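You operate a simulated robot arm through the tools that you are given. There is no shell and no other tool. Be economical: measure what you need, move in short steps, check, and stop when the job is done.

Carry out the task below with a simulated robot arm. There is one attempt and no reset: what you move stays moved.

TASK
Power up: mixer on, recorder on, amp last; then silver knob to 3 and white fader to 0.

The check looks at the end state, three seconds after you hand in, the way a careful person would. Anything else that was tipped, shoved, dropped, spilled or broken makes it a failure.

THE ROBOT
A 6-joint arm with a fingered hand, fixed in place. Base frame: the origin is at the foot of the arm, x ahead of it, y to its left, z up; the work surface is at about z = 800. Units: mm, rad, N and s.
With the tool pointing down near the work surface it reaches from about 180 to 900 mm from the base axis. Its first joint turns from -2.897 to 2.897 rad. Payload 5 kg.
The tool frame sits at the grasp point between the pads (the TCP): z along the fingers, y along the line on which they close. The tips reach 37 mm beyond it. The gripper opens to 124 mm. The gripper's body begins 43 mm behind the TCP. The gripper is a hand of 3 fingers: y runs from the thumb to the fingers, the wrist lies at [-21, -125, -215] in the tool frame, and closing takes about 1.5 s.
Orientation is told as [roll, pitch, yaw] about the base's x, y, z axes, in that order, counted from this pose: with the fingers straight down and the wrist toward the robot, the tool's x, y and z point along [0, 1, 0], [1, 0, 0] and [0, 0, -1] of the base frame.

THE INTERFACE
- The arm moves only by the tool move_arm. Its argument "steps" is a list of rows, each an object of numbers (a shift or turn left out is 0, a gripper value left out holds the last): "jaw": the opening in per cent of the stroke, from 0 (shut) to 100 (fully open); "tx", "ty", "tz": the shift along the base's x, y, z in units of 250 mm (1.0 is 250 mm); "wx", "wy", "wz": the turn, a rotation vector about the base's x, y, z in units of 60 degrees (1.0 is 60 degrees). In form: [{"jaw": .., "tx": .., "ty": .., "tz": .., "wx": .., "wy": .., "wz": ..}, ...]. A call has 1 to 8 rows; each row is the pose to reach, as a shift and turn from the pose commanded when the call began. A call with a number of a shift or a turn outside -1 to 1 is refused whole. A row lasts 0.2 s, in which the tool goes at most 50 mm and 0.15 rad; a call with a longer step from one row to the next is refused whole, and so is a gripper value outside its range. A pose out of reach is approached as far as the arm can. The call stops where the force on the tool passes 40 N (or 10 N more than at its start, if that is more) or the arm is blocked; 0.2 s more then pass. Each finger travels about 72 mm/s and halts on what it meets, pressing with about 22 N; the grip force reading is that of the motor and also rises with nothing between the fingers. The clock runs only during rows and for 0.2 s after the last one: add rows that repeat a pose to give the fingers time. The reply holds the time, the measured pose of the TCP, the force on the tool along the base axes, the opening and the grip force, in the units named above and with some noise, with the torque about the TCP (base axes, N m) and any sound that the robot's microphone picked up.
- Cameras (640 x 400 px; columns grow to the right, rows downward): "scene" is fixed at [37.4, 645.3, 1619.3]; the picture's right is [-0.41, -0.91, 0.00], its down [-0.86, 0.39, -0.32] and it looks along [0.29, -0.13, -0.95] (base axes); focal length 225 px, centre (320, 200). "wrist" rides on the gripper at [72, -104, -154] in the tool frame; the picture's right is [-0.83, 0.26, -0.49], its down [-0.51, -0.72, 0.47] and it looks along [-0.23, 0.64, 0.73] (tool axes); focal length 243 px, centre (320, 200). There is no depth. A picture from a camera that has moved, and an enlarged one, comes with that camera's place and axes in the base frame and with its lens. The place of the scene camera against the robot may be out by one fixed shift of up to 25 mm in any direction.
- capture(camera): a new picture of that camera. It takes no simulated time.
- grasp_type(shape): the hand has 3 fingers and takes this shape, open, in about a second: jaw (thumb against the fingers, like two jaws); tri (thumb and two fingers); tip (a fingertip pinch); poke (one finger out to press); point (the index stretched); flat (the hand flat); cup (the hand cupped); fist (a fist). The gripper value then closes the fingers along that shape, each until it touches; the sizes above hold for jaw. It gives what a move gives, with no picture.
- zoom(camera, box): a new picture of the part [left, top, right, bottom] of that camera's present view, enlarged. It takes no simulated time.
- hand_in(): hands the job in; it is judged then, once.

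Work in short steps. Places have to be worked out from the pictures, the camera data and where the tool is seen: move nearer, look again, correct. Check each grasp and each placing, and mend what went wrong. You have 120 turns and 76 pictures in all, those below and enlarged ones among them. Open the gripper and draw the arm clear of the work before you hand the job in, unless the task says otherwise; then end with one line.

The tools are called after "Emit:" as a command line: name --argument value ..., lists and objects as JSON in quotes. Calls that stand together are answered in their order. move_arm: Moves the arm, as the interface text tells. Its arguments: {"type":"object","properties":{"steps":{"type":"array","items":{"type":"object","properties":{"jaw":{"type":"number"},"tx":{"type":"number"},"ty":{"type":"number"},"tz":{"type":"number"},"wx":{"type":"number"},"wy":{"type":"number"},"wz":{"type":"number"}}}}},"required":["steps"]} The other tools are called the same way: grasp_type (shape) gives the hand a shape; capture (camera) takes a picture; zoom (camera, box) takes an enlarged picture of a part of a camera's view; hand_in () hands the job in.

At the start:

```text
t: 0.0
tool_pos: [436.0, 603.2, 1131.5]
ee_rot: [0.0, 0.0, 0.001]
ft_force: [-1.0, 0.9, -0.4]
wrist_torque: [0.02, 0.01, 0.0]
gripper_width: 123.6
finger_force: 0.0
shape: jaw
```

scene: 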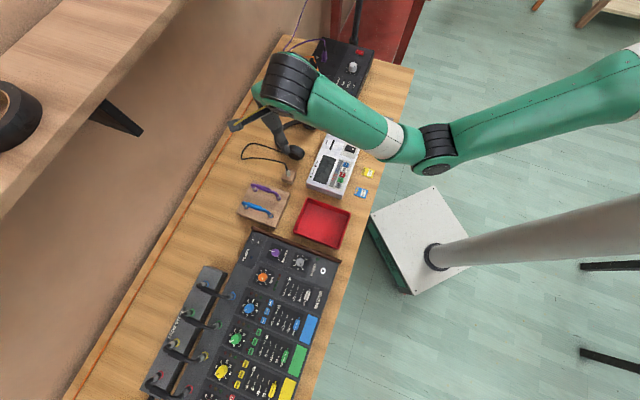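
wrist: 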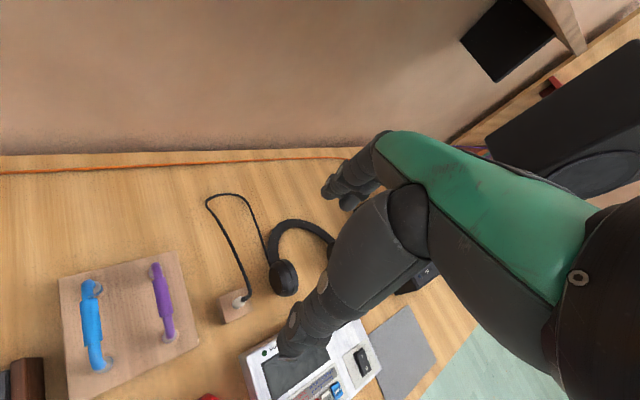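

I'll look closer at the devices on the bench: mixer (bottom), recorder (white box), and amp (top, partly hidden).

Emit:
zoom --camera "scene" --box '[120, 220, 344, 400]'

Emit:
zoom --camera "scene" --box '[290, 20, 400, 100]'

Emit:
zoom --camera "scene" --box '[280, 120, 392, 200]'

```text
2.22 times, centred on (232, 310) of scene
camera zoom: at [37.4, 645.3, 1619.3], right [-0.41, -0.91, 0.0], down [-0.86, 0.39, -0.32], along [0.29, -0.13, -0.95], focal length 500 px, centre (516, -44)
```

zoom: 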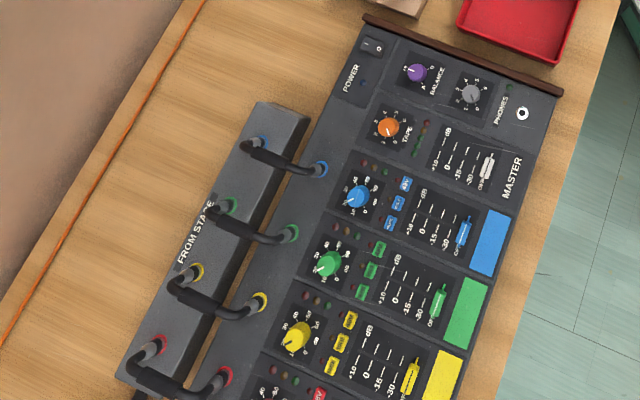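

```text
5.00 times, centred on (345, 60) of scene
camera zoom: at [37.4, 645.3, 1619.3], right [-0.41, -0.91, 0.0], down [-0.86, 0.39, -0.32], along [0.29, -0.13, -0.95], focal length 1126 px, centre (195, 900)
```

zoom: 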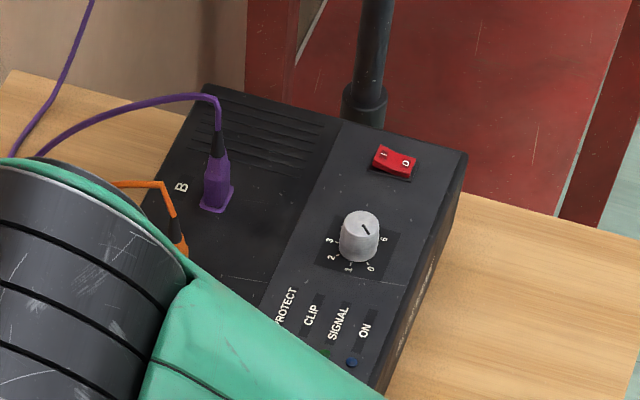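

```text
5.00 times, centred on (336, 160) of scene
camera zoom: at [37.4, 645.3, 1619.3], right [-0.41, -0.91, 0.0], down [-0.86, 0.39, -0.32], along [0.29, -0.13, -0.95], focal length 1126 px, centre (240, 400)
```

zoom: 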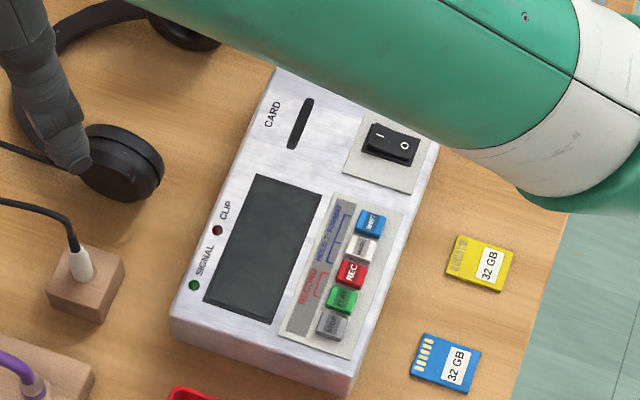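

The amp's silver knob (0–6 scale), the mixer's white MASTER fader, and the three rockers are located roughly. I'll take the poke shape and see where the finger is.

Emit:
grasp_type --shape "poke"

Emit:
capture --camera "wrist"

Emit:
zoom --camera "scene" --box '[230, 225, 342, 295]'

Emit:
zoom --camera "scene" --box '[220, 40, 332, 190]'

```text
t: 0.9
tool_pos: [436.5, 602.7, 1131.2]
ee_rot: [0.001, 0.001, 0.0]
ft_force: [0.2, -0.3, -0.1]
wrist_torque: [-0.01, 0.01, 0.0]
gripper_width: 0.2
finger_force: 0.0
shape: poke
```

```text
70 pictures are left
camera wrist: at [331.4, 675.6, 1285.8], right [0.26, -0.83, 0.49], down [-0.72, -0.51, -0.47], along [0.64, -0.23, -0.73], focal length 243 px, centre (320, 200)
```

wrist: 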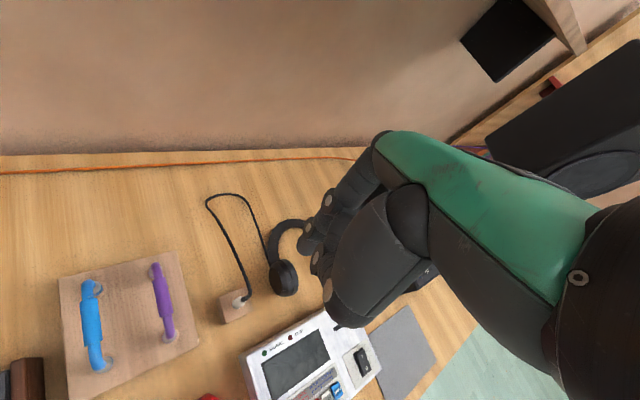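

```text
5.71 times, centred on (286, 260) of scene
camera zoom: at [37.4, 645.3, 1619.3], right [-0.41, -0.91, 0.0], down [-0.86, 0.39, -0.32], along [0.29, -0.13, -0.95], focal length 1286 px, centre (514, -143)
```

zoom: 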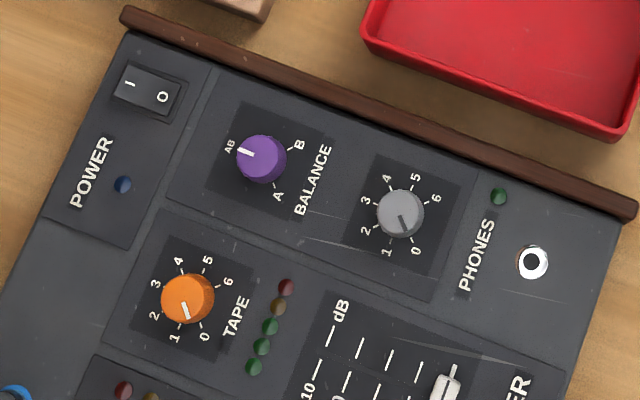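

```text
2.67 times, centred on (276, 115) of scene
camera zoom: at [37.4, 645.3, 1619.3], right [-0.41, -0.91, 0.0], down [-0.86, 0.39, -0.32], along [0.29, -0.13, -0.95], focal length 600 px, centre (437, 427)
```

zoom: 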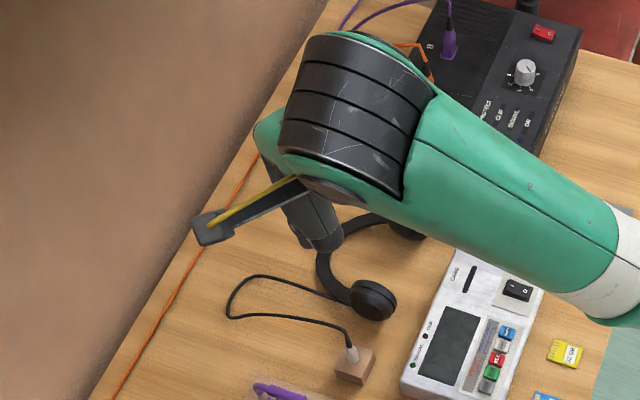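

All rockers have "I" on the wall side. I'll look at the finger closely to find its tip in the tool frame.

Emit:
zoom --camera "wrist" --box '[260, 160, 460, 360]'

Emit:
zoom --camera "scene" --box '[225, 90, 315, 170]'

```text
2.00 times, centred on (360, 260) of wrist
camera zoom: at [331.4, 675.6, 1285.8], right [0.26, -0.83, 0.49], down [-0.72, -0.51, -0.47], along [0.64, -0.23, -0.73], focal length 485 px, centre (240, 80)
```

zoom: 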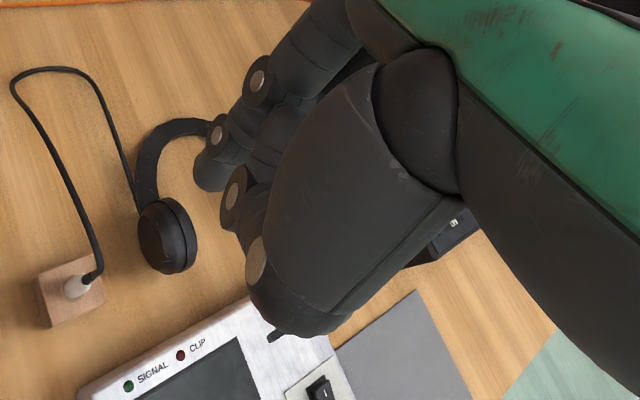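

```text
5.00 times, centred on (270, 130) of scene
camera zoom: at [37.4, 645.3, 1619.3], right [-0.41, -0.91, 0.0], down [-0.86, 0.39, -0.32], along [0.29, -0.13, -0.95], focal length 1126 px, centre (570, 550)
```

zoom: 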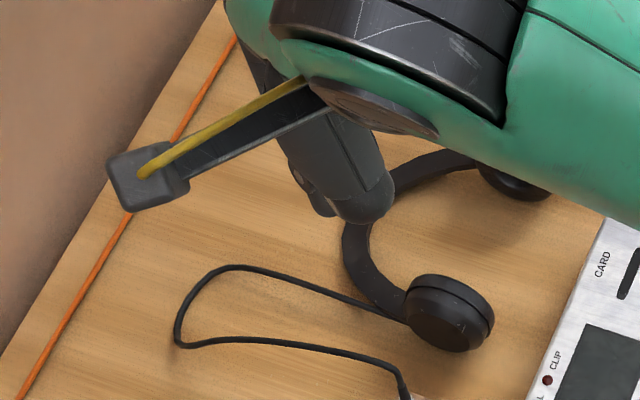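

I can't see the poking finger yet; I'll swing above the mixer with the hand facing the bench (yaw 45°) so that both cameras can see it.

Emit:
move_arm --steps '[{"tx": -0.118, "ty": 0.07, "wz": 0.094}, {"tx": -0.236, "ty": 0.14, "wz": 0.188}, {"tx": -0.354, "ty": 0.21, "wz": 0.281}, {"tx": -0.472, "ty": 0.28, "wz": 0.375}, {"tx": -0.59, "ty": 0.35, "wz": 0.469}, {"tx": -0.708, "ty": 0.42, "wz": 0.5625}, {"tx": -0.826, "ty": 0.49, "wz": 0.656}, {"tx": -0.944, "ty": 0.56, "wz": 0.75}]'

Emit:
capture --camera "scene"

Emit:
capture --camera "wrist"

```text
t: 2.7
tool_pos: [200.8, 743.4, 1130.5]
ee_rot: [0.0, -0.001, 0.785]
ft_force: [0.2, 0.2, -0.7]
wrist_torque: [0.02, 0.03, -0.01]
gripper_width: 0.1
finger_force: 0.1
shape: poke
```

```text
65 pictures are left
```

scene: 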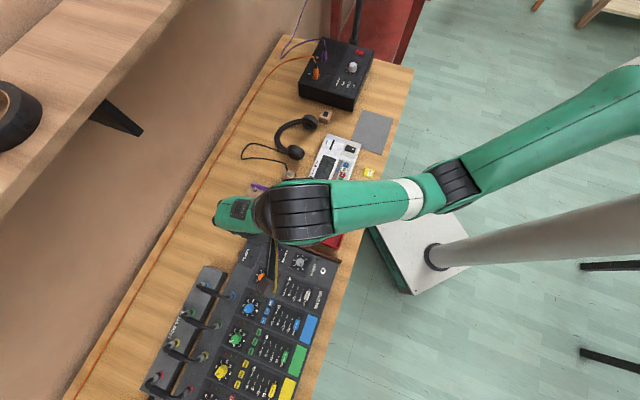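

```text
64 pictures are left
camera wrist: at [75.0, 720.8, 1284.6], right [0.77, -0.4, 0.49], down [-0.15, -0.87, -0.47], along [0.62, 0.29, -0.73], focal length 243 px, centre (320, 200)
```

wrist: 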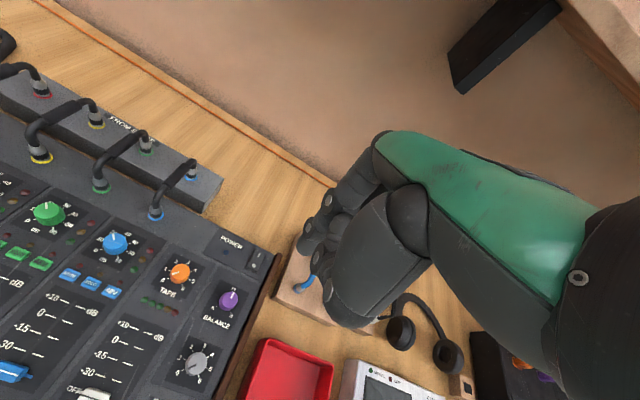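

The TCP should project near (334,242) in the wrist view; I'll zoom there to identify fingers, then try "point" for comparison.

Emit:
zoom --camera "wrist" --box '[270, 120, 470, 345]'

Emit:
zoom --camera "scene" --box '[190, 170, 310, 300]'

Emit:
grasp_type --shape "point"

Emit:
zoom --camera "wrist" --box '[270, 120, 470, 345]'

```text
1.78 times, centred on (370, 232) of wrist
camera zoom: at [75.0, 720.8, 1284.6], right [0.77, -0.4, 0.49], down [-0.15, -0.87, -0.47], along [0.62, 0.29, -0.73], focal length 431 px, centre (231, 142)
```

zoom: 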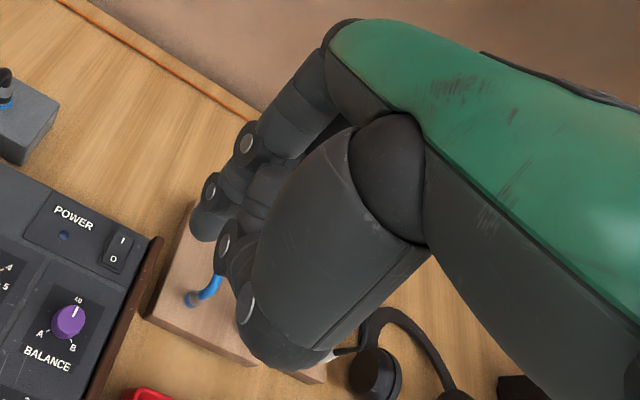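

```text
3.08 times, centred on (250, 235) of scene
camera zoom: at [37.4, 645.3, 1619.3], right [-0.41, -0.91, 0.0], down [-0.86, 0.39, -0.32], along [0.29, -0.13, -0.95], focal length 693 px, centre (535, 92)
```

zoom: 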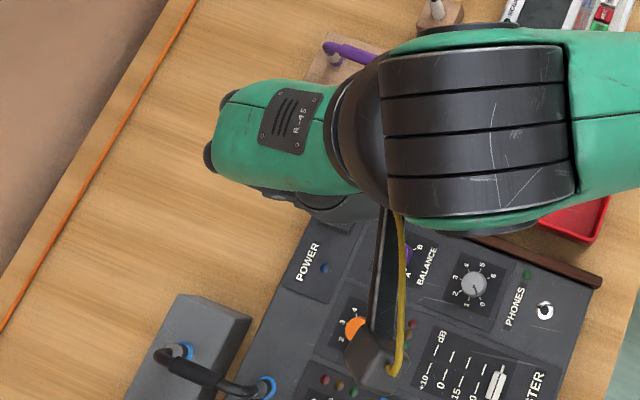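

```text
t: 3.6
tool_pos: [201.2, 743.9, 1130.8]
ee_rot: [0.0, 0.0, 0.785]
ft_force: [1.1, 0.6, 0.0]
wrist_torque: [0.0, 0.01, -0.01]
gripper_width: 0.2
finger_force: 0.0
shape: point
```

```text
1.78 times, centred on (370, 232) of wrist
camera zoom: at [75.2, 720.7, 1284.9], right [0.77, -0.4, 0.49], down [-0.15, -0.87, -0.47], along [0.62, 0.29, -0.73], focal length 431 px, centre (231, 142)
```

zoom: 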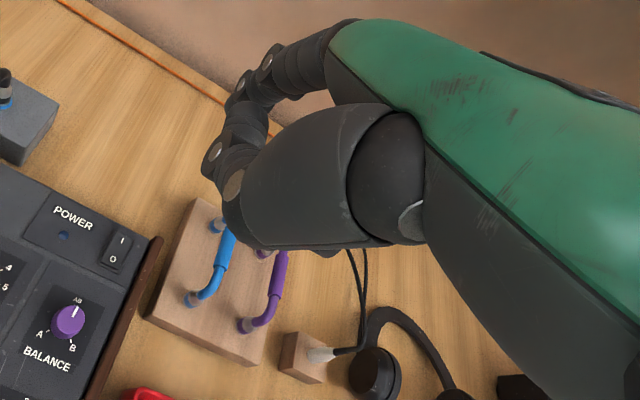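

The fingers are hidden behind thumb and palm. I'll retake poke, back off, and tilt the tool ~45° outward so that the scene camera can see the finger.

Emit:
grasp_type --shape "poke"

Emit:
move_arm --steps '[{"tx": -0.05, "ty": -0.05, "wx": 0.088, "wy": -0.088}, {"tx": -0.1, "ty": -0.1, "wx": 0.177, "wy": -0.177}, {"tx": -0.15, "ty": -0.15, "wx": 0.265, "wy": -0.265}, {"tx": -0.2, "ty": -0.2, "wx": 0.353, "wy": -0.353}, {"tx": -0.25, "ty": -0.25, "wx": 0.441, "wy": -0.441}, {"tx": -0.28, "ty": -0.28, "wx": 0.53, "wy": -0.53}]'

Emit:
capture --camera "scene"

```text
t: 4.5
tool_pos: [201.6, 743.6, 1130.4]
ee_rot: [0.0, 0.001, 0.785]
ft_force: [-0.5, 0.0, 0.8]
wrist_torque: [0.0, -0.03, -0.01]
gripper_width: 0.1
finger_force: 0.1
shape: poke
```

```text
t: 5.9
tool_pos: [129.2, 673.0, 1132.0]
ee_rot: [-0.001, -0.788, 0.786]
ft_force: [-0.6, 0.7, 0.3]
wrist_torque: [-0.02, -0.01, 0.02]
gripper_width: 0.0
finger_force: 0.0
shape: poke
```

```text
60 pictures are left
```

scene: 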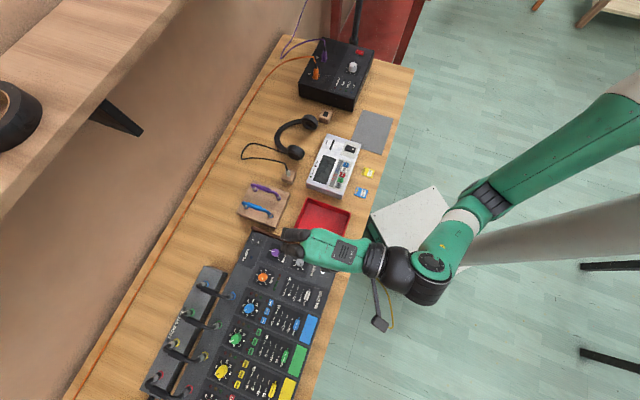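

Emit:
zoom --camera "scene" --box '[230, 205, 350, 285]'

Emit:
capture --camera "wrist"

```text
5.00 times, centred on (290, 245) of scene
camera zoom: at [37.4, 645.3, 1619.3], right [-0.41, -0.91, 0.0], down [-0.86, 0.39, -0.32], along [0.29, -0.13, -0.95], focal length 1126 px, centre (470, -25)
```

zoom: 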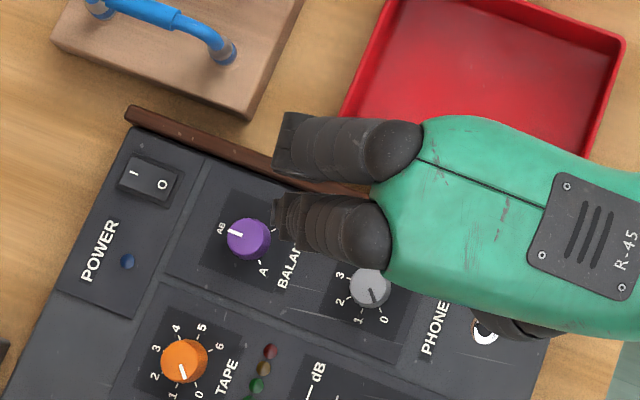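

```text
58 pictures are left
camera wrist: at [-51.3, 594.7, 1167.8], right [0.47, -0.7, 0.53], down [0.23, -0.48, -0.84], along [0.85, 0.52, -0.06], focal length 243 px, centre (320, 200)
```

wrist: 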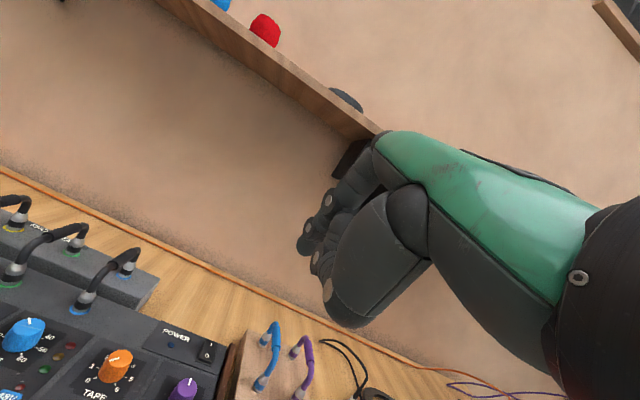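

The hand has two fingers side by side (≈±16 mm in tool x) and a thumb. I'll tilt another 43° so that the fingers lie horizontally and see which one is stretched.

Emit:
move_arm --steps '[{"wx": 0.1, "wy": -0.1, "tz": 0.05}, {"wx": 0.2, "wy": -0.2, "tz": 0.1}, {"wx": 0.3, "wy": -0.3, "tz": 0.15}, {"wx": 0.4, "wy": -0.4, "tz": 0.2}, {"wx": 0.5, "wy": -0.5, "tz": 0.2}]'

Emit:
zoom --camera "scene" --box '[210, 185, 330, 275]'

```text
t: 7.1
tool_pos: [130.3, 673.6, 1179.8]
ee_rot: [0.009, -1.526, 0.778]
ft_force: [-0.2, -0.3, -0.6]
wrist_torque: [-0.04, 0.0, -0.02]
gripper_width: 0.0
finger_force: 0.0
shape: poke
```

```text
4.44 times, centred on (270, 230) of scene
camera zoom: at [37.4, 645.3, 1619.3], right [-0.41, -0.91, 0.0], down [-0.86, 0.39, -0.32], along [0.29, -0.13, -0.95], focal length 1001 px, centre (542, 67)
```

zoom: 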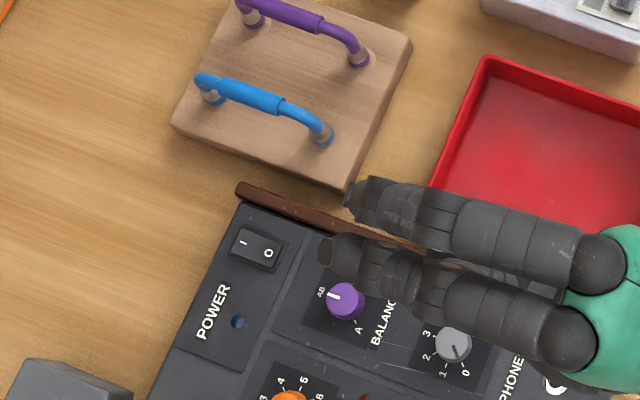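

Emit:
zoom --camera "scene" --box '[262, 215, 322, 255]'

Emit:
zoom --camera "wrist" --box '[260, 140, 440, 340]'

```text
10.00 times, centred on (292, 235) of scene
camera zoom: at [37.4, 645.3, 1619.3], right [-0.41, -0.91, 0.0], down [-0.86, 0.39, -0.32], along [0.29, -0.13, -0.95], focal length 2251 px, centre (600, -150)
```

zoom: 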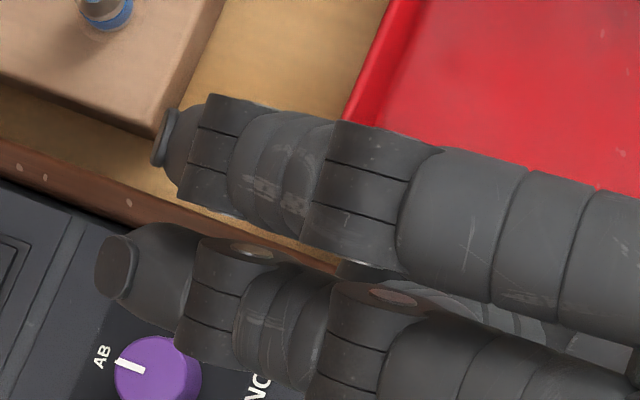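

```text
2.00 times, centred on (350, 240) of wrist
camera zoom: at [-34.1, 612.1, 1084.6], right [0.25, -0.93, 0.28], down [0.67, -0.05, -0.74], along [0.7, 0.37, 0.61], focal length 485 px, centre (260, 120)
```

zoom: 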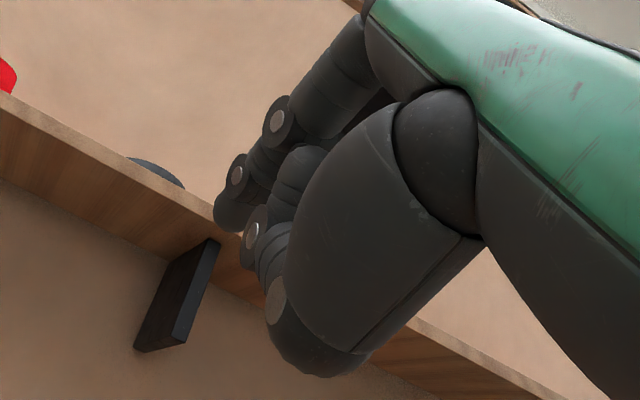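

The near finger (tool x≈+14) is the poking one, with its tip at about tool [14, 0, 37]. Triangulation puts the mixer rocker's "I" end around (241, 806, ~870). I'll tilt back to vertical.

Emit:
move_arm --steps '[{"wx": -0.1, "wy": 0.1}, {"wx": -0.2, "wy": 0.2}, {"wx": -0.3, "wy": 0.3}, {"wx": -0.4, "wy": 0.4}, {"wx": -0.5, "wy": 0.5}]'

Emit:
move_arm --steps '[{"wx": -0.09, "wy": 0.09, "tx": 0.08, "ty": 0.08}, {"wx": -0.18, "wy": 0.18, "tx": 0.16, "ty": 0.16}, {"wx": -0.27, "wy": 0.27, "tx": 0.24, "ty": 0.24}, {"wx": -0.36, "wy": 0.36, "tx": 0.32, "ty": 0.32}, {"wx": -0.45, "wy": 0.45, "tx": 0.4, "ty": 0.4, "tz": -0.15}, {"wx": -0.53, "wy": 0.53, "tx": 0.484, "ty": 0.49, "tz": -0.3}, {"wx": -0.53, "wy": 0.53, "tx": 0.484, "ty": 0.49, "tz": -0.45}, {"wx": -0.53, "wy": 0.53, "tx": 0.484, "ty": 0.49, "tz": -0.6}]'

Emit:
capture --camera "wrist"

```text
t: 8.3
tool_pos: [129.8, 672.2, 1181.6]
ee_rot: [0.0, -0.783, 0.789]
ft_force: [-0.1, 0.4, 0.2]
wrist_torque: [-0.01, -0.01, 0.01]
gripper_width: 0.0
finger_force: 0.0
shape: poke
```

```text
t: 10.1
tool_pos: [251.8, 796.1, 1031.6]
ee_rot: [0.001, 0.001, 0.785]
ft_force: [-0.7, -0.2, 1.0]
wrist_torque: [-0.02, 0.01, 0.03]
gripper_width: 0.0
finger_force: 0.1
shape: poke
```

```text
54 pictures are left
camera wrist: at [126.4, 773.1, 1186.5], right [0.77, -0.4, 0.49], down [-0.15, -0.87, -0.47], along [0.62, 0.29, -0.73], focal length 243 px, centre (320, 200)
```

wrist: 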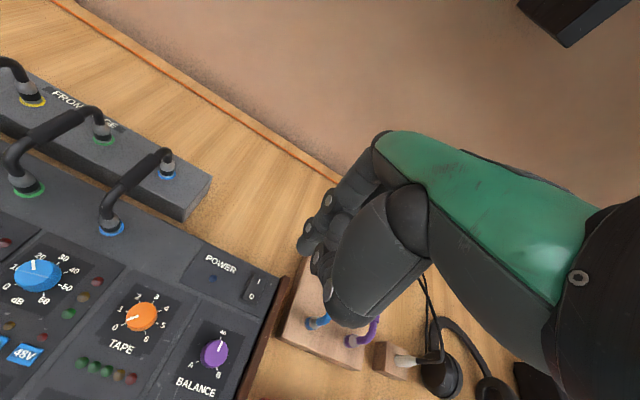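

The new ray gives "I" at (243, 805) if z≈870, matching. I'll descend to about 20 mm above and look again.

Emit:
move_arm --steps '[{"tz": -0.1}, {"tz": -0.2}, {"tz": -0.3}, {"tz": -0.4}]'

Emit:
zoom --camera "wrist" --box '[240, 160, 400, 320]'

Emit:
zoom --camera "scene" --box '[220, 210, 300, 260]'

```text
t: 11.1
tool_pos: [252.6, 794.6, 931.8]
ee_rot: [0.0, 0.0, 0.785]
ft_force: [-0.4, -0.2, 0.2]
wrist_torque: [-0.02, -0.03, 0.02]
gripper_width: 0.1
finger_force: 0.0
shape: poke
```

```text
2.50 times, centred on (320, 240) of wrist
camera zoom: at [126.2, 772.9, 1085.6], right [0.77, -0.4, 0.49], down [-0.15, -0.87, -0.47], along [0.62, 0.29, -0.73], focal length 606 px, centre (320, 100)
```

zoom: 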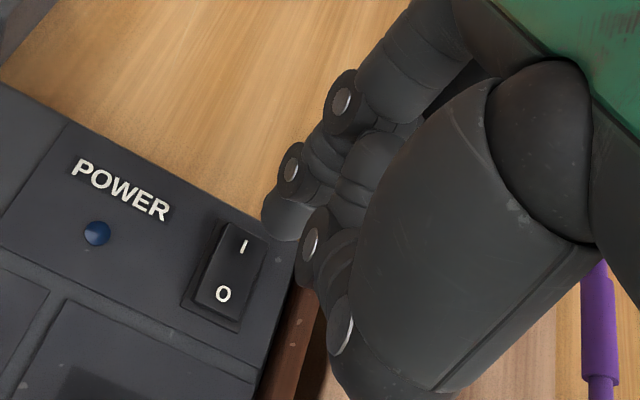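

```text
8.00 times, centred on (260, 235) of scene
camera zoom: at [37.4, 645.3, 1619.3], right [-0.41, -0.91, 0.0], down [-0.86, 0.39, -0.32], along [0.29, -0.13, -0.95], focal length 1801 px, centre (800, -80)
```

zoom: 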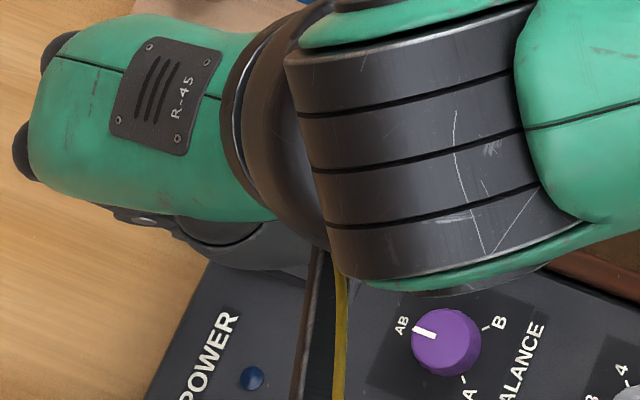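

"I" again computes to (242, 804, 870). The tip appears slightly inward of my estimate (tool x≈10), so I shift by (-3,+3) mm and go down to ~5 mm above.

Emit:
move_arm --steps '[{"tx": -0.014, "ty": 0.014, "tz": -0.04}, {"tx": -0.014, "ty": 0.014, "tz": -0.07}]'

Emit:
zoom --camera "wrist" --box '[260, 200, 360, 300]'

```text
t: 11.7
tool_pos: [248.6, 799.1, 914.3]
ee_rot: [0.0, 0.0, 0.786]
ft_force: [-0.1, -0.1, 0.9]
wrist_torque: [0.01, -0.02, -0.02]
gripper_width: 0.0
finger_force: 0.1
shape: poke
```

```text
4.00 times, centred on (310, 250) of wrist
camera zoom: at [122.4, 776.8, 1068.5], right [0.77, -0.4, 0.49], down [-0.15, -0.87, -0.47], along [0.62, 0.29, -0.73], focal length 970 px, centre (360, 0)
```

zoom: 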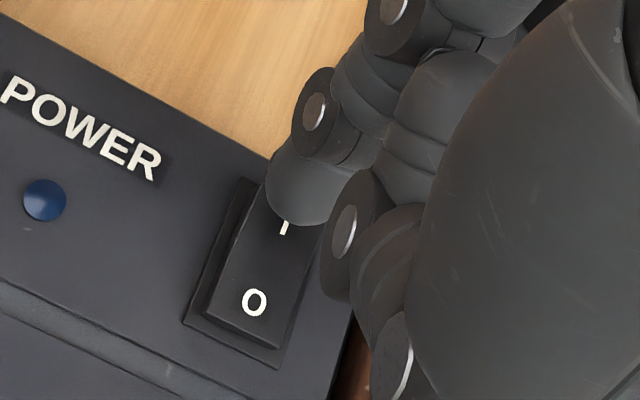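

The tip is right over "I". Pressing down gently in 2 mm rows.

Emit:
move_arm --steps '[{"tz": -0.01}, {"tz": -0.02}, {"tz": -0.03}, {"tz": -0.04}, {"tz": -0.05}]'

Emit:
zoom --camera "wrist" --box '[260, 200, 360, 300]'

```text
t: 12.9
tool_pos: [248.3, 799.1, 900.7]
ee_rot: [0.0, -0.001, 0.786]
ft_force: [-0.8, -0.2, -0.2]
wrist_torque: [0.0, 0.0, 0.01]
gripper_width: 0.1
finger_force: 0.0
shape: poke
```

```text
4.00 times, centred on (310, 250) of wrist
camera zoom: at [122.4, 776.6, 1055.2], right [0.77, -0.4, 0.49], down [-0.15, -0.87, -0.47], along [0.62, 0.29, -0.73], focal length 970 px, centre (360, 0)
```

zoom: 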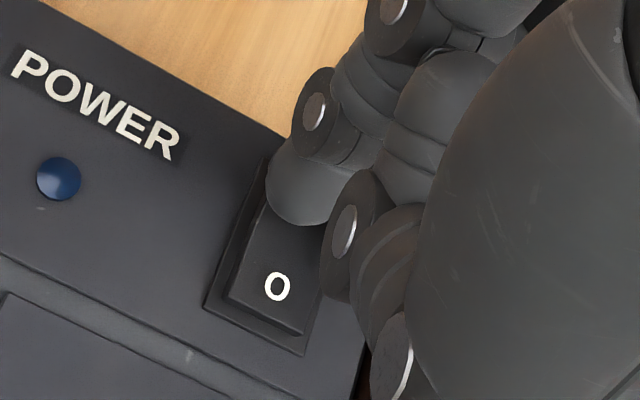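

Emit:
move_arm --steps '[{"tz": -0.01}, {"tz": -0.02}, {"tz": -0.03}, {"tz": -0.04}]'

Emit:
zoom --camera "wrist" --box '[260, 200, 360, 300]'

```text
t: 13.9
tool_pos: [248.7, 800.0, 895.2]
ee_rot: [0.002, -0.004, 0.785]
ft_force: [2.4, -3.9, 16.7]
wrist_torque: [-0.01, -0.04, -0.01]
gripper_width: 0.0
finger_force: 0.0
shape: poke
```

```text
4.00 times, centred on (310, 250) of wrist
camera zoom: at [122.7, 777.1, 1049.3], right [0.77, -0.4, 0.49], down [-0.15, -0.87, -0.48], along [0.62, 0.29, -0.73], focal length 970 px, centre (360, 0)
```

zoom: 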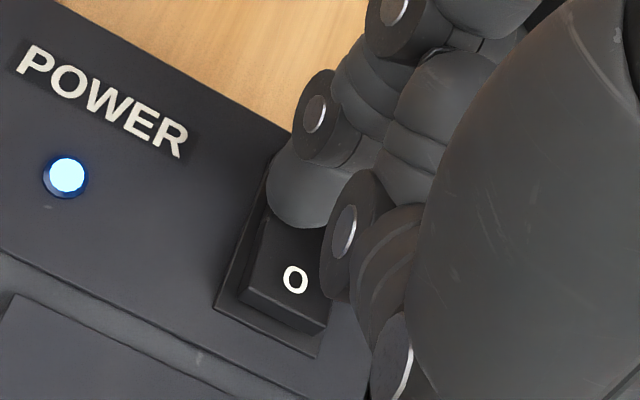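

The mixer LED lit: mixer is on. I'll lift and travel to above the recorder.

Emit:
move_arm --steps '[{"tz": 0.1}, {"tz": 0.25}, {"tz": 0.4}, {"tz": 0.55}, {"tz": 0.6, "ty": -0.18, "tx": 0.07}, {"tz": 0.6, "ty": -0.36, "tx": 0.14}, {"tz": 0.6, "ty": -0.54, "tx": 0.21}, {"tz": 0.6, "ty": -0.72, "tx": 0.28}]'

Emit:
move_arm --steps '[{"ty": -0.18, "tx": 0.075}, {"ty": -0.36, "tx": 0.15}, {"ty": -0.54, "tx": 0.225}, {"ty": -0.72, "tx": 0.3}, {"ty": -0.9, "tx": 0.375}, {"ty": -1.0, "tx": 0.42}]'

Emit:
capture --camera "wrist"

Emit:
capture --camera "scene"

```text
t: 15.7
tool_pos: [316.8, 617.2, 1043.5]
ee_rot: [0.0, -0.001, 0.784]
ft_force: [-0.2, 0.4, 1.0]
wrist_torque: [-0.03, 0.03, -0.01]
gripper_width: 0.4
finger_force: 0.0
shape: poke
```

```text
t: 17.1
tool_pos: [424.4, 367.6, 1041.8]
ee_rot: [0.0, 0.001, 0.785]
ft_force: [0.3, 0.0, -0.3]
wrist_torque: [-0.01, 0.03, 0.01]
gripper_width: 0.0
finger_force: 0.0
shape: poke
```

```text
48 pictures are left
camera wrist: at [298.6, 345.0, 1195.4], right [0.77, -0.4, 0.49], down [-0.15, -0.87, -0.47], along [0.62, 0.29, -0.73], focal length 243 px, centre (320, 200)
```

wrist: 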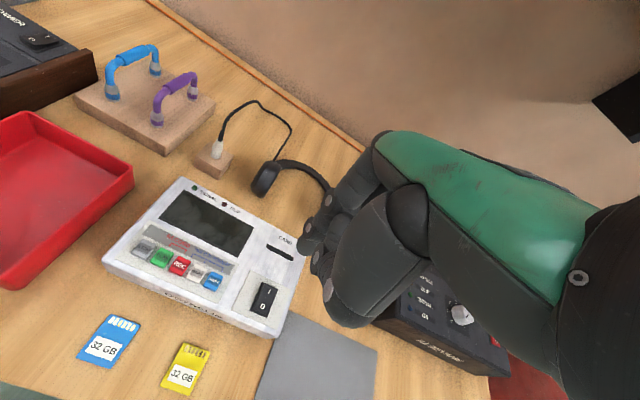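

```text
47 pictures are left
```

scene: 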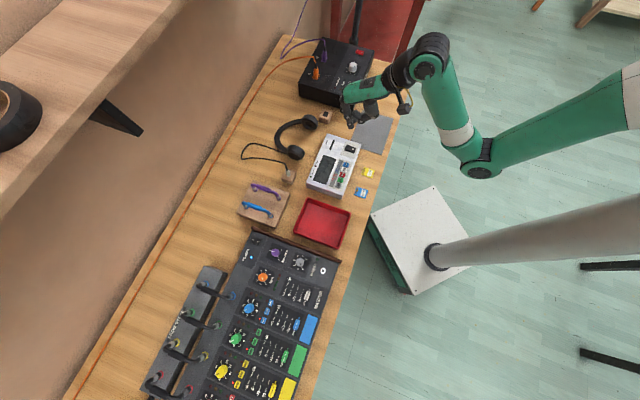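

Both cameras agree: recorder rocker "I" at about (435, 360, 850). I'll move over it and descend to ~35 mm above.

Emit:
move_arm --steps '[{"tx": 0.066, "ty": -0.058, "tz": -0.1}, {"tx": 0.066, "ty": -0.058, "tz": -0.25}, {"tx": 0.066, "ty": -0.058, "tz": -0.4}, {"tx": 0.066, "ty": -0.058, "tz": -0.52}]'

Emit:
zoom --camera "wrist" --box '[240, 180, 380, 320]'

```text
t: 18.1
tool_pos: [439.1, 353.0, 910.3]
ee_rot: [0.0, -0.002, 0.785]
ft_force: [0.4, 0.1, 0.2]
wrist_torque: [0.03, 0.02, 0.03]
gripper_width: 0.1
finger_force: 0.0
shape: poke
```

```text
2.86 times, centred on (310, 250) of wrist
camera zoom: at [313.8, 330.6, 1065.3], right [0.77, -0.4, 0.49], down [-0.15, -0.87, -0.47], along [0.62, 0.29, -0.73], focal length 693 px, centre (349, 57)
```

zoom: 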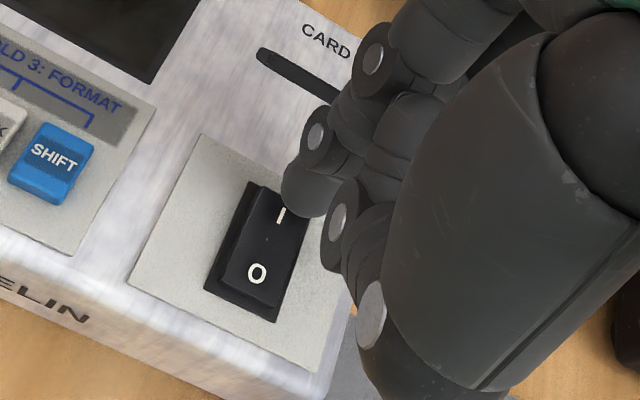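

Well aligned. Nudging 3 mm further toward the wall and descending.

Emit:
move_arm --steps '[{"tx": 0.01, "ty": 0.01, "tz": -0.03}, {"tx": 0.01, "ty": 0.01, "tz": -0.06}, {"tx": 0.01, "ty": 0.01, "tz": -0.075}, {"tx": 0.01, "ty": 0.01, "tz": -0.085}, {"tx": 0.01, "ty": 0.01, "tz": -0.095}, {"tx": 0.01, "ty": 0.01, "tz": -0.105}, {"tx": 0.01, "ty": 0.01, "tz": -0.115}]'

Emit:
zoom --camera "wrist" --box '[240, 180, 380, 320]'

```text
t: 19.6
tool_pos: [444.7, 360.0, 890.6]
ee_rot: [0.001, -0.017, 0.785]
ft_force: [0.4, 0.8, 8.2]
wrist_torque: [0.04, 0.02, -0.02]
gripper_width: 0.1
finger_force: 0.2
shape: poke
stopped in row 7: the force on the tool passed its limit at 43 N (the readings are from after the stop); the commanded pose is now the measured one
```

```text
2.86 times, centred on (310, 250) of wrist
camera zoom: at [317.2, 335.5, 1043.6], right [0.77, -0.41, 0.49], down [-0.15, -0.86, -0.48], along [0.62, 0.3, -0.72], focal length 693 px, centre (349, 57)
```

zoom: 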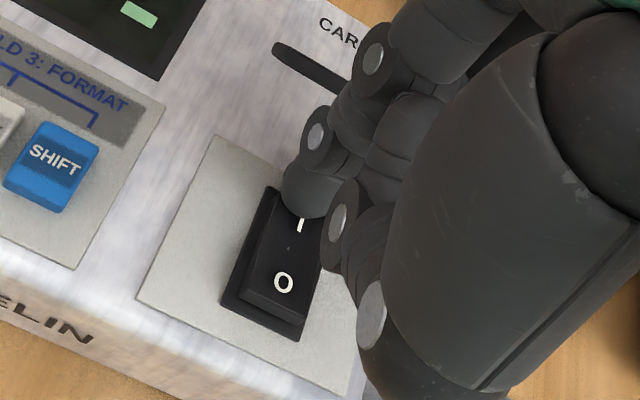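

The recorder display has lit. I'll lift off and verify the recorder state and that nothing shifted.

Emit:
move_arm --steps '[{"tz": 0.06}, {"tz": 0.2}, {"tz": 0.4}, {"tz": 0.6}]'

Emit:
capture --camera "wrist"

Emit:
zoom --camera "scene" --box '[280, 120, 392, 200]'

Emit:
zoom --camera "scene" --box '[290, 20, 400, 120]'

```text
t: 20.6
tool_pos: [444.7, 361.2, 1037.1]
ee_rot: [0.0, -0.013, 0.786]
ft_force: [0.2, 0.5, 0.7]
wrist_torque: [0.0, 0.02, 0.02]
gripper_width: 0.0
finger_force: 0.0
shape: poke
```

```text
44 pictures are left
camera wrist: at [317.2, 337.4, 1191.1], right [0.77, -0.41, 0.49], down [-0.15, -0.86, -0.48], along [0.62, 0.3, -0.72], focal length 243 px, centre (320, 200)
```

wrist: 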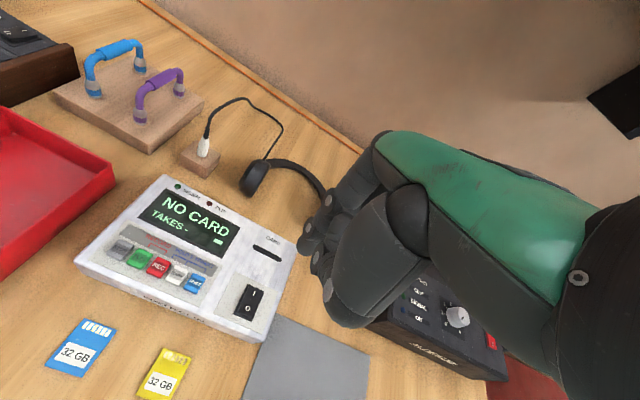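

```text
5.00 times, centred on (336, 160) of scene
camera zoom: at [37.4, 645.3, 1619.3], right [-0.41, -0.91, 0.0], down [-0.86, 0.39, -0.32], along [0.29, -0.13, -0.95], focal length 1126 px, centre (240, 400)
```

zoom: 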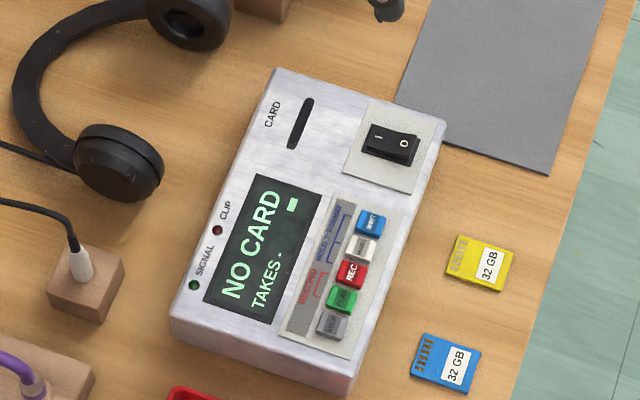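

```text
4.00 times, centred on (345, 70) of scene
camera zoom: at [37.4, 645.3, 1619.3], right [-0.41, -0.91, 0.0], down [-0.86, 0.39, -0.32], along [0.29, -0.13, -0.95], focal length 901 px, centre (220, 720)
```

zoom: 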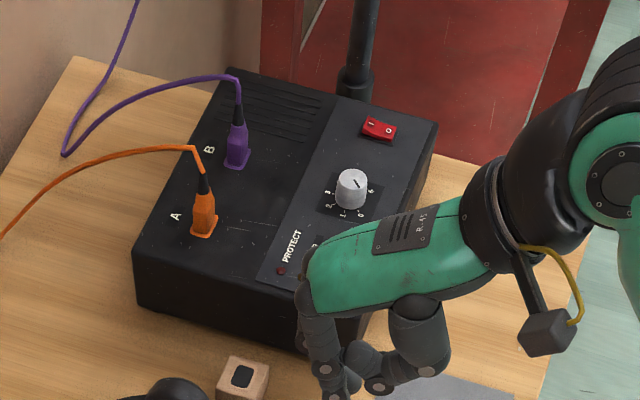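

Recorder on and undisturbed ("NO CARD" display). The amp rocker triangulates to about (826, 106, 882); I want to see the pole/speaker near there first, so I move part way at height with yaw 0.

Emit:
move_arm --steps '[{"tz": 0.1, "wz": -0.09, "ty": -0.1}, {"tz": 0.2, "wz": -0.18, "ty": -0.25, "tx": 0.05}, {"tz": 0.2, "wz": -0.28, "ty": -0.4, "tx": 0.12}, {"tz": 0.2, "wz": -0.37, "ty": -0.55, "tx": 0.2}, {"tz": 0.2, "wz": -0.46, "ty": -0.7, "tx": 0.28}, {"tz": 0.2, "wz": -0.55, "ty": -0.85, "tx": 0.36}, {"tz": 0.2, "wz": -0.65, "ty": -0.95, "tx": 0.44}, {"tz": 0.2, "wz": -0.75, "ty": -1.0, "tx": 0.52}]'

Emit:
capture --camera "wrist"

Emit:
capture --camera "scene"

```text
t: 22.4
tool_pos: [573.3, 108.9, 1089.3]
ee_rot: [0.001, -0.012, -0.004]
ft_force: [-0.3, -0.2, 0.1]
wrist_torque: [0.02, -0.01, -0.04]
gripper_width: 0.0
finger_force: 0.0
shape: poke
```

```text
41 pictures are left
camera wrist: at [466.1, 181.0, 1242.1], right [0.25, -0.83, 0.49], down [-0.72, -0.51, -0.48], along [0.65, -0.23, -0.72], focal length 243 px, centre (320, 200)
```

wrist: 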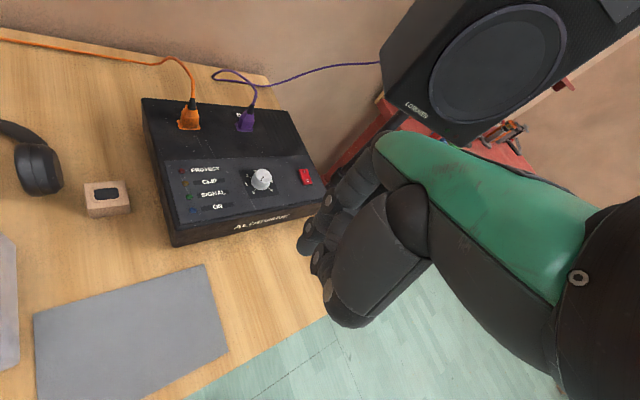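

```text
40 pictures are left
```

scene: 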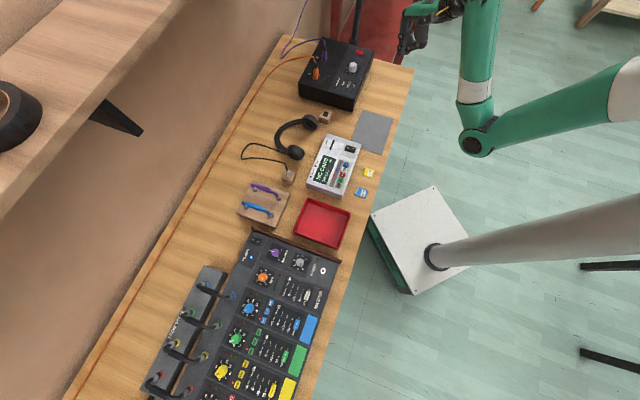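

The switch ray now gives (826, 112, 882), consistent. The speaker's front is around x≈900 with its underside near z≈1100, so I'll approach low. First a zoom at switch and knob.

Emit:
zoom --camera "wrist" --box '[220, 140, 340, 220]'

Emit:
move_arm --steps '[{"tz": -0.12}, {"tz": -0.24}, {"tz": -0.36}, {"tz": -0.48}, {"tz": -0.48, "tx": 0.15}, {"tz": -0.48, "tx": 0.3}, {"tz": -0.48, "tx": 0.45}]'

Emit:
capture --camera "wrist"

```text
5.00 times, centred on (280, 180) of wrist
camera zoom: at [466.1, 181.0, 1242.1], right [0.25, -0.83, 0.49], down [-0.72, -0.51, -0.48], along [0.65, -0.23, -0.72], focal length 1213 px, centre (520, 300)
```

zoom: 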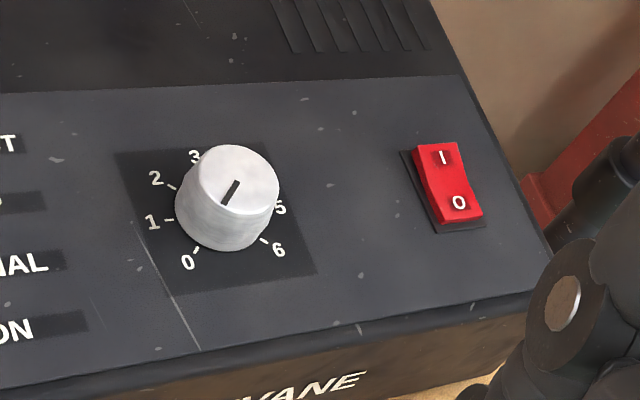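

```text
t: 24.1
tool_pos: [687.7, 109.0, 970.3]
ee_rot: [0.0, -0.014, -0.001]
ft_force: [-0.5, 0.5, 0.0]
wrist_torque: [0.01, 0.01, 0.0]
gripper_width: 0.2
finger_force: 0.0
shape: poke
```

```text
38 pictures are left
camera wrist: at [581.1, 180.6, 1123.5], right [0.26, -0.83, 0.49], down [-0.71, -0.51, -0.48], along [0.65, -0.23, -0.72], focal length 243 px, centre (320, 200)
```

wrist: 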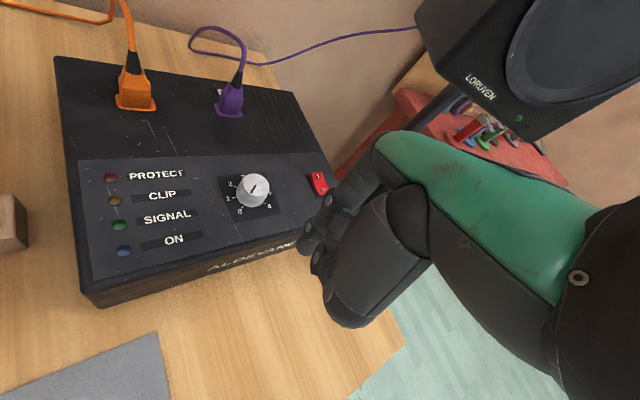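

The knob pointer is at 0. The amp rocker's "I" end works out to (835, 120, 883); speaker is well beyond (x>1100). I move above the switch.

Emit:
move_arm --steps '[{"tx": 0.15}, {"tx": 0.3}, {"tx": 0.45}, {"tx": 0.57, "ty": 0.004}, {"tx": 0.57, "ty": 0.004, "tz": -0.1}]'

Emit:
zoom --camera "wrist" --box '[230, 180, 370, 320]'

```text
t: 25.2
tool_pos: [829.8, 112.2, 945.7]
ee_rot: [0.002, -0.012, -0.001]
ft_force: [0.1, -0.2, 0.1]
wrist_torque: [-0.01, -0.04, 0.0]
gripper_width: 0.0
finger_force: 0.1
shape: poke
```

```text
2.86 times, centred on (300, 250) of wrist
camera zoom: at [723.2, 182.7, 1098.2], right [0.26, -0.83, 0.49], down [-0.72, -0.51, -0.48], along [0.65, -0.23, -0.72], focal length 693 px, centre (377, 57)
```

zoom: 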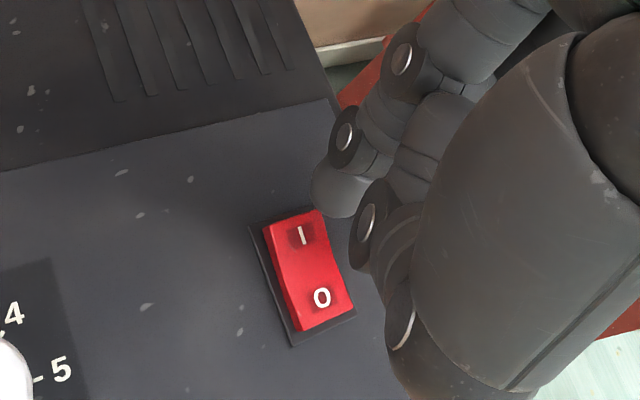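

Predicted contact is right on "I". Descending in small steps.

Emit:
move_arm --steps '[{"tz": -0.06}, {"tz": -0.09}, {"tz": -0.1}, {"tz": -0.11}, {"tz": -0.12}, {"tz": -0.128}, {"tz": -0.136}]'

Emit:
capture --camera "wrist"

```text
t: 26.3
tool_pos: [833.2, 111.6, 925.8]
ee_rot: [0.007, -0.028, 0.0]
ft_force: [3.1, 1.4, 5.3]
wrist_torque: [-0.06, -0.12, 0.01]
gripper_width: 0.1
finger_force: 0.0
shape: poke
stopped in row 5: the force on the tool passed its limit at 42 N (the readings are from after the stop); the commanded pose is now the measured one
```

```text
36 pictures are left
camera wrist: at [724.8, 183.5, 1077.2], right [0.25, -0.83, 0.5], down [-0.71, -0.5, -0.5], along [0.66, -0.23, -0.71], focal length 243 px, centre (320, 200)
```

wrist: 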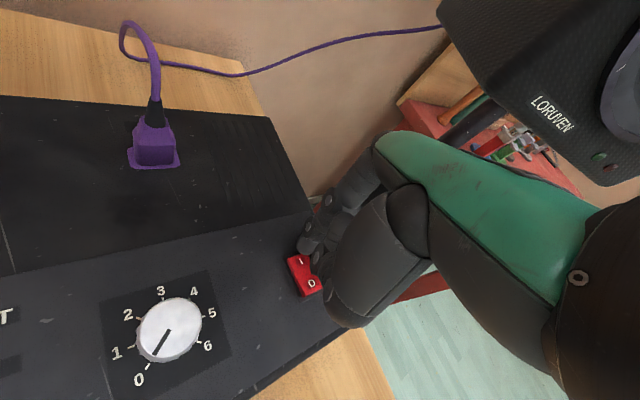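

The force limit was reached around z=920. I'll lift a little and check whether the rocker flipped.

Emit:
move_arm --steps '[{"tz": 0.05}, {"tz": 0.12}]'

Emit:
zoom --camera "wrist" --box '[230, 180, 370, 320]'

Emit:
zoom --camera "scene" --box '[290, 30, 390, 110]'

```text
t: 26.9
tool_pos: [833.3, 112.0, 954.3]
ee_rot: [0.004, -0.026, 0.001]
ft_force: [-0.2, -0.5, 0.0]
wrist_torque: [0.01, 0.04, 0.02]
gripper_width: 0.0
finger_force: 0.0
shape: poke
```

```text
2.86 times, centred on (300, 250) of wrist
camera zoom: at [723.4, 183.4, 1105.4], right [0.25, -0.83, 0.5], down [-0.71, -0.51, -0.49], along [0.66, -0.23, -0.72], focal length 693 px, centre (377, 57)
```

zoom: 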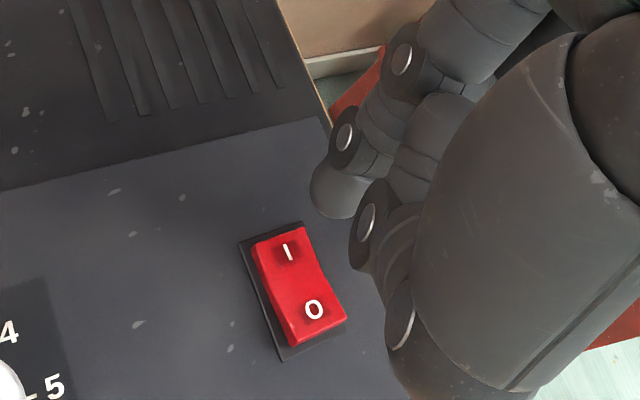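

```text
5.00 times, centred on (340, 70) of scene
camera zoom: at [37.4, 645.3, 1619.3], right [-0.41, -0.91, 0.0], down [-0.86, 0.39, -0.32], along [0.29, -0.13, -0.95], focal length 1126 px, centre (220, 850)
```

zoom: 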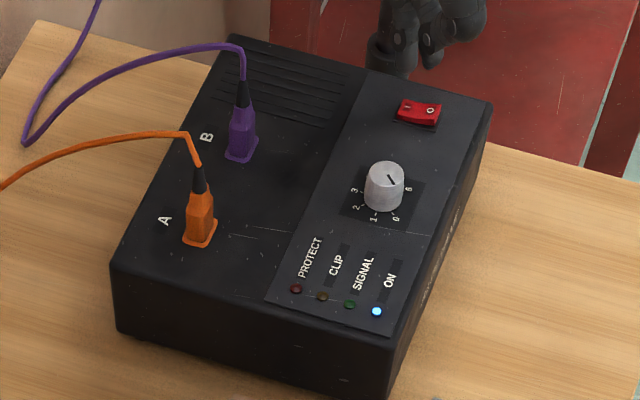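

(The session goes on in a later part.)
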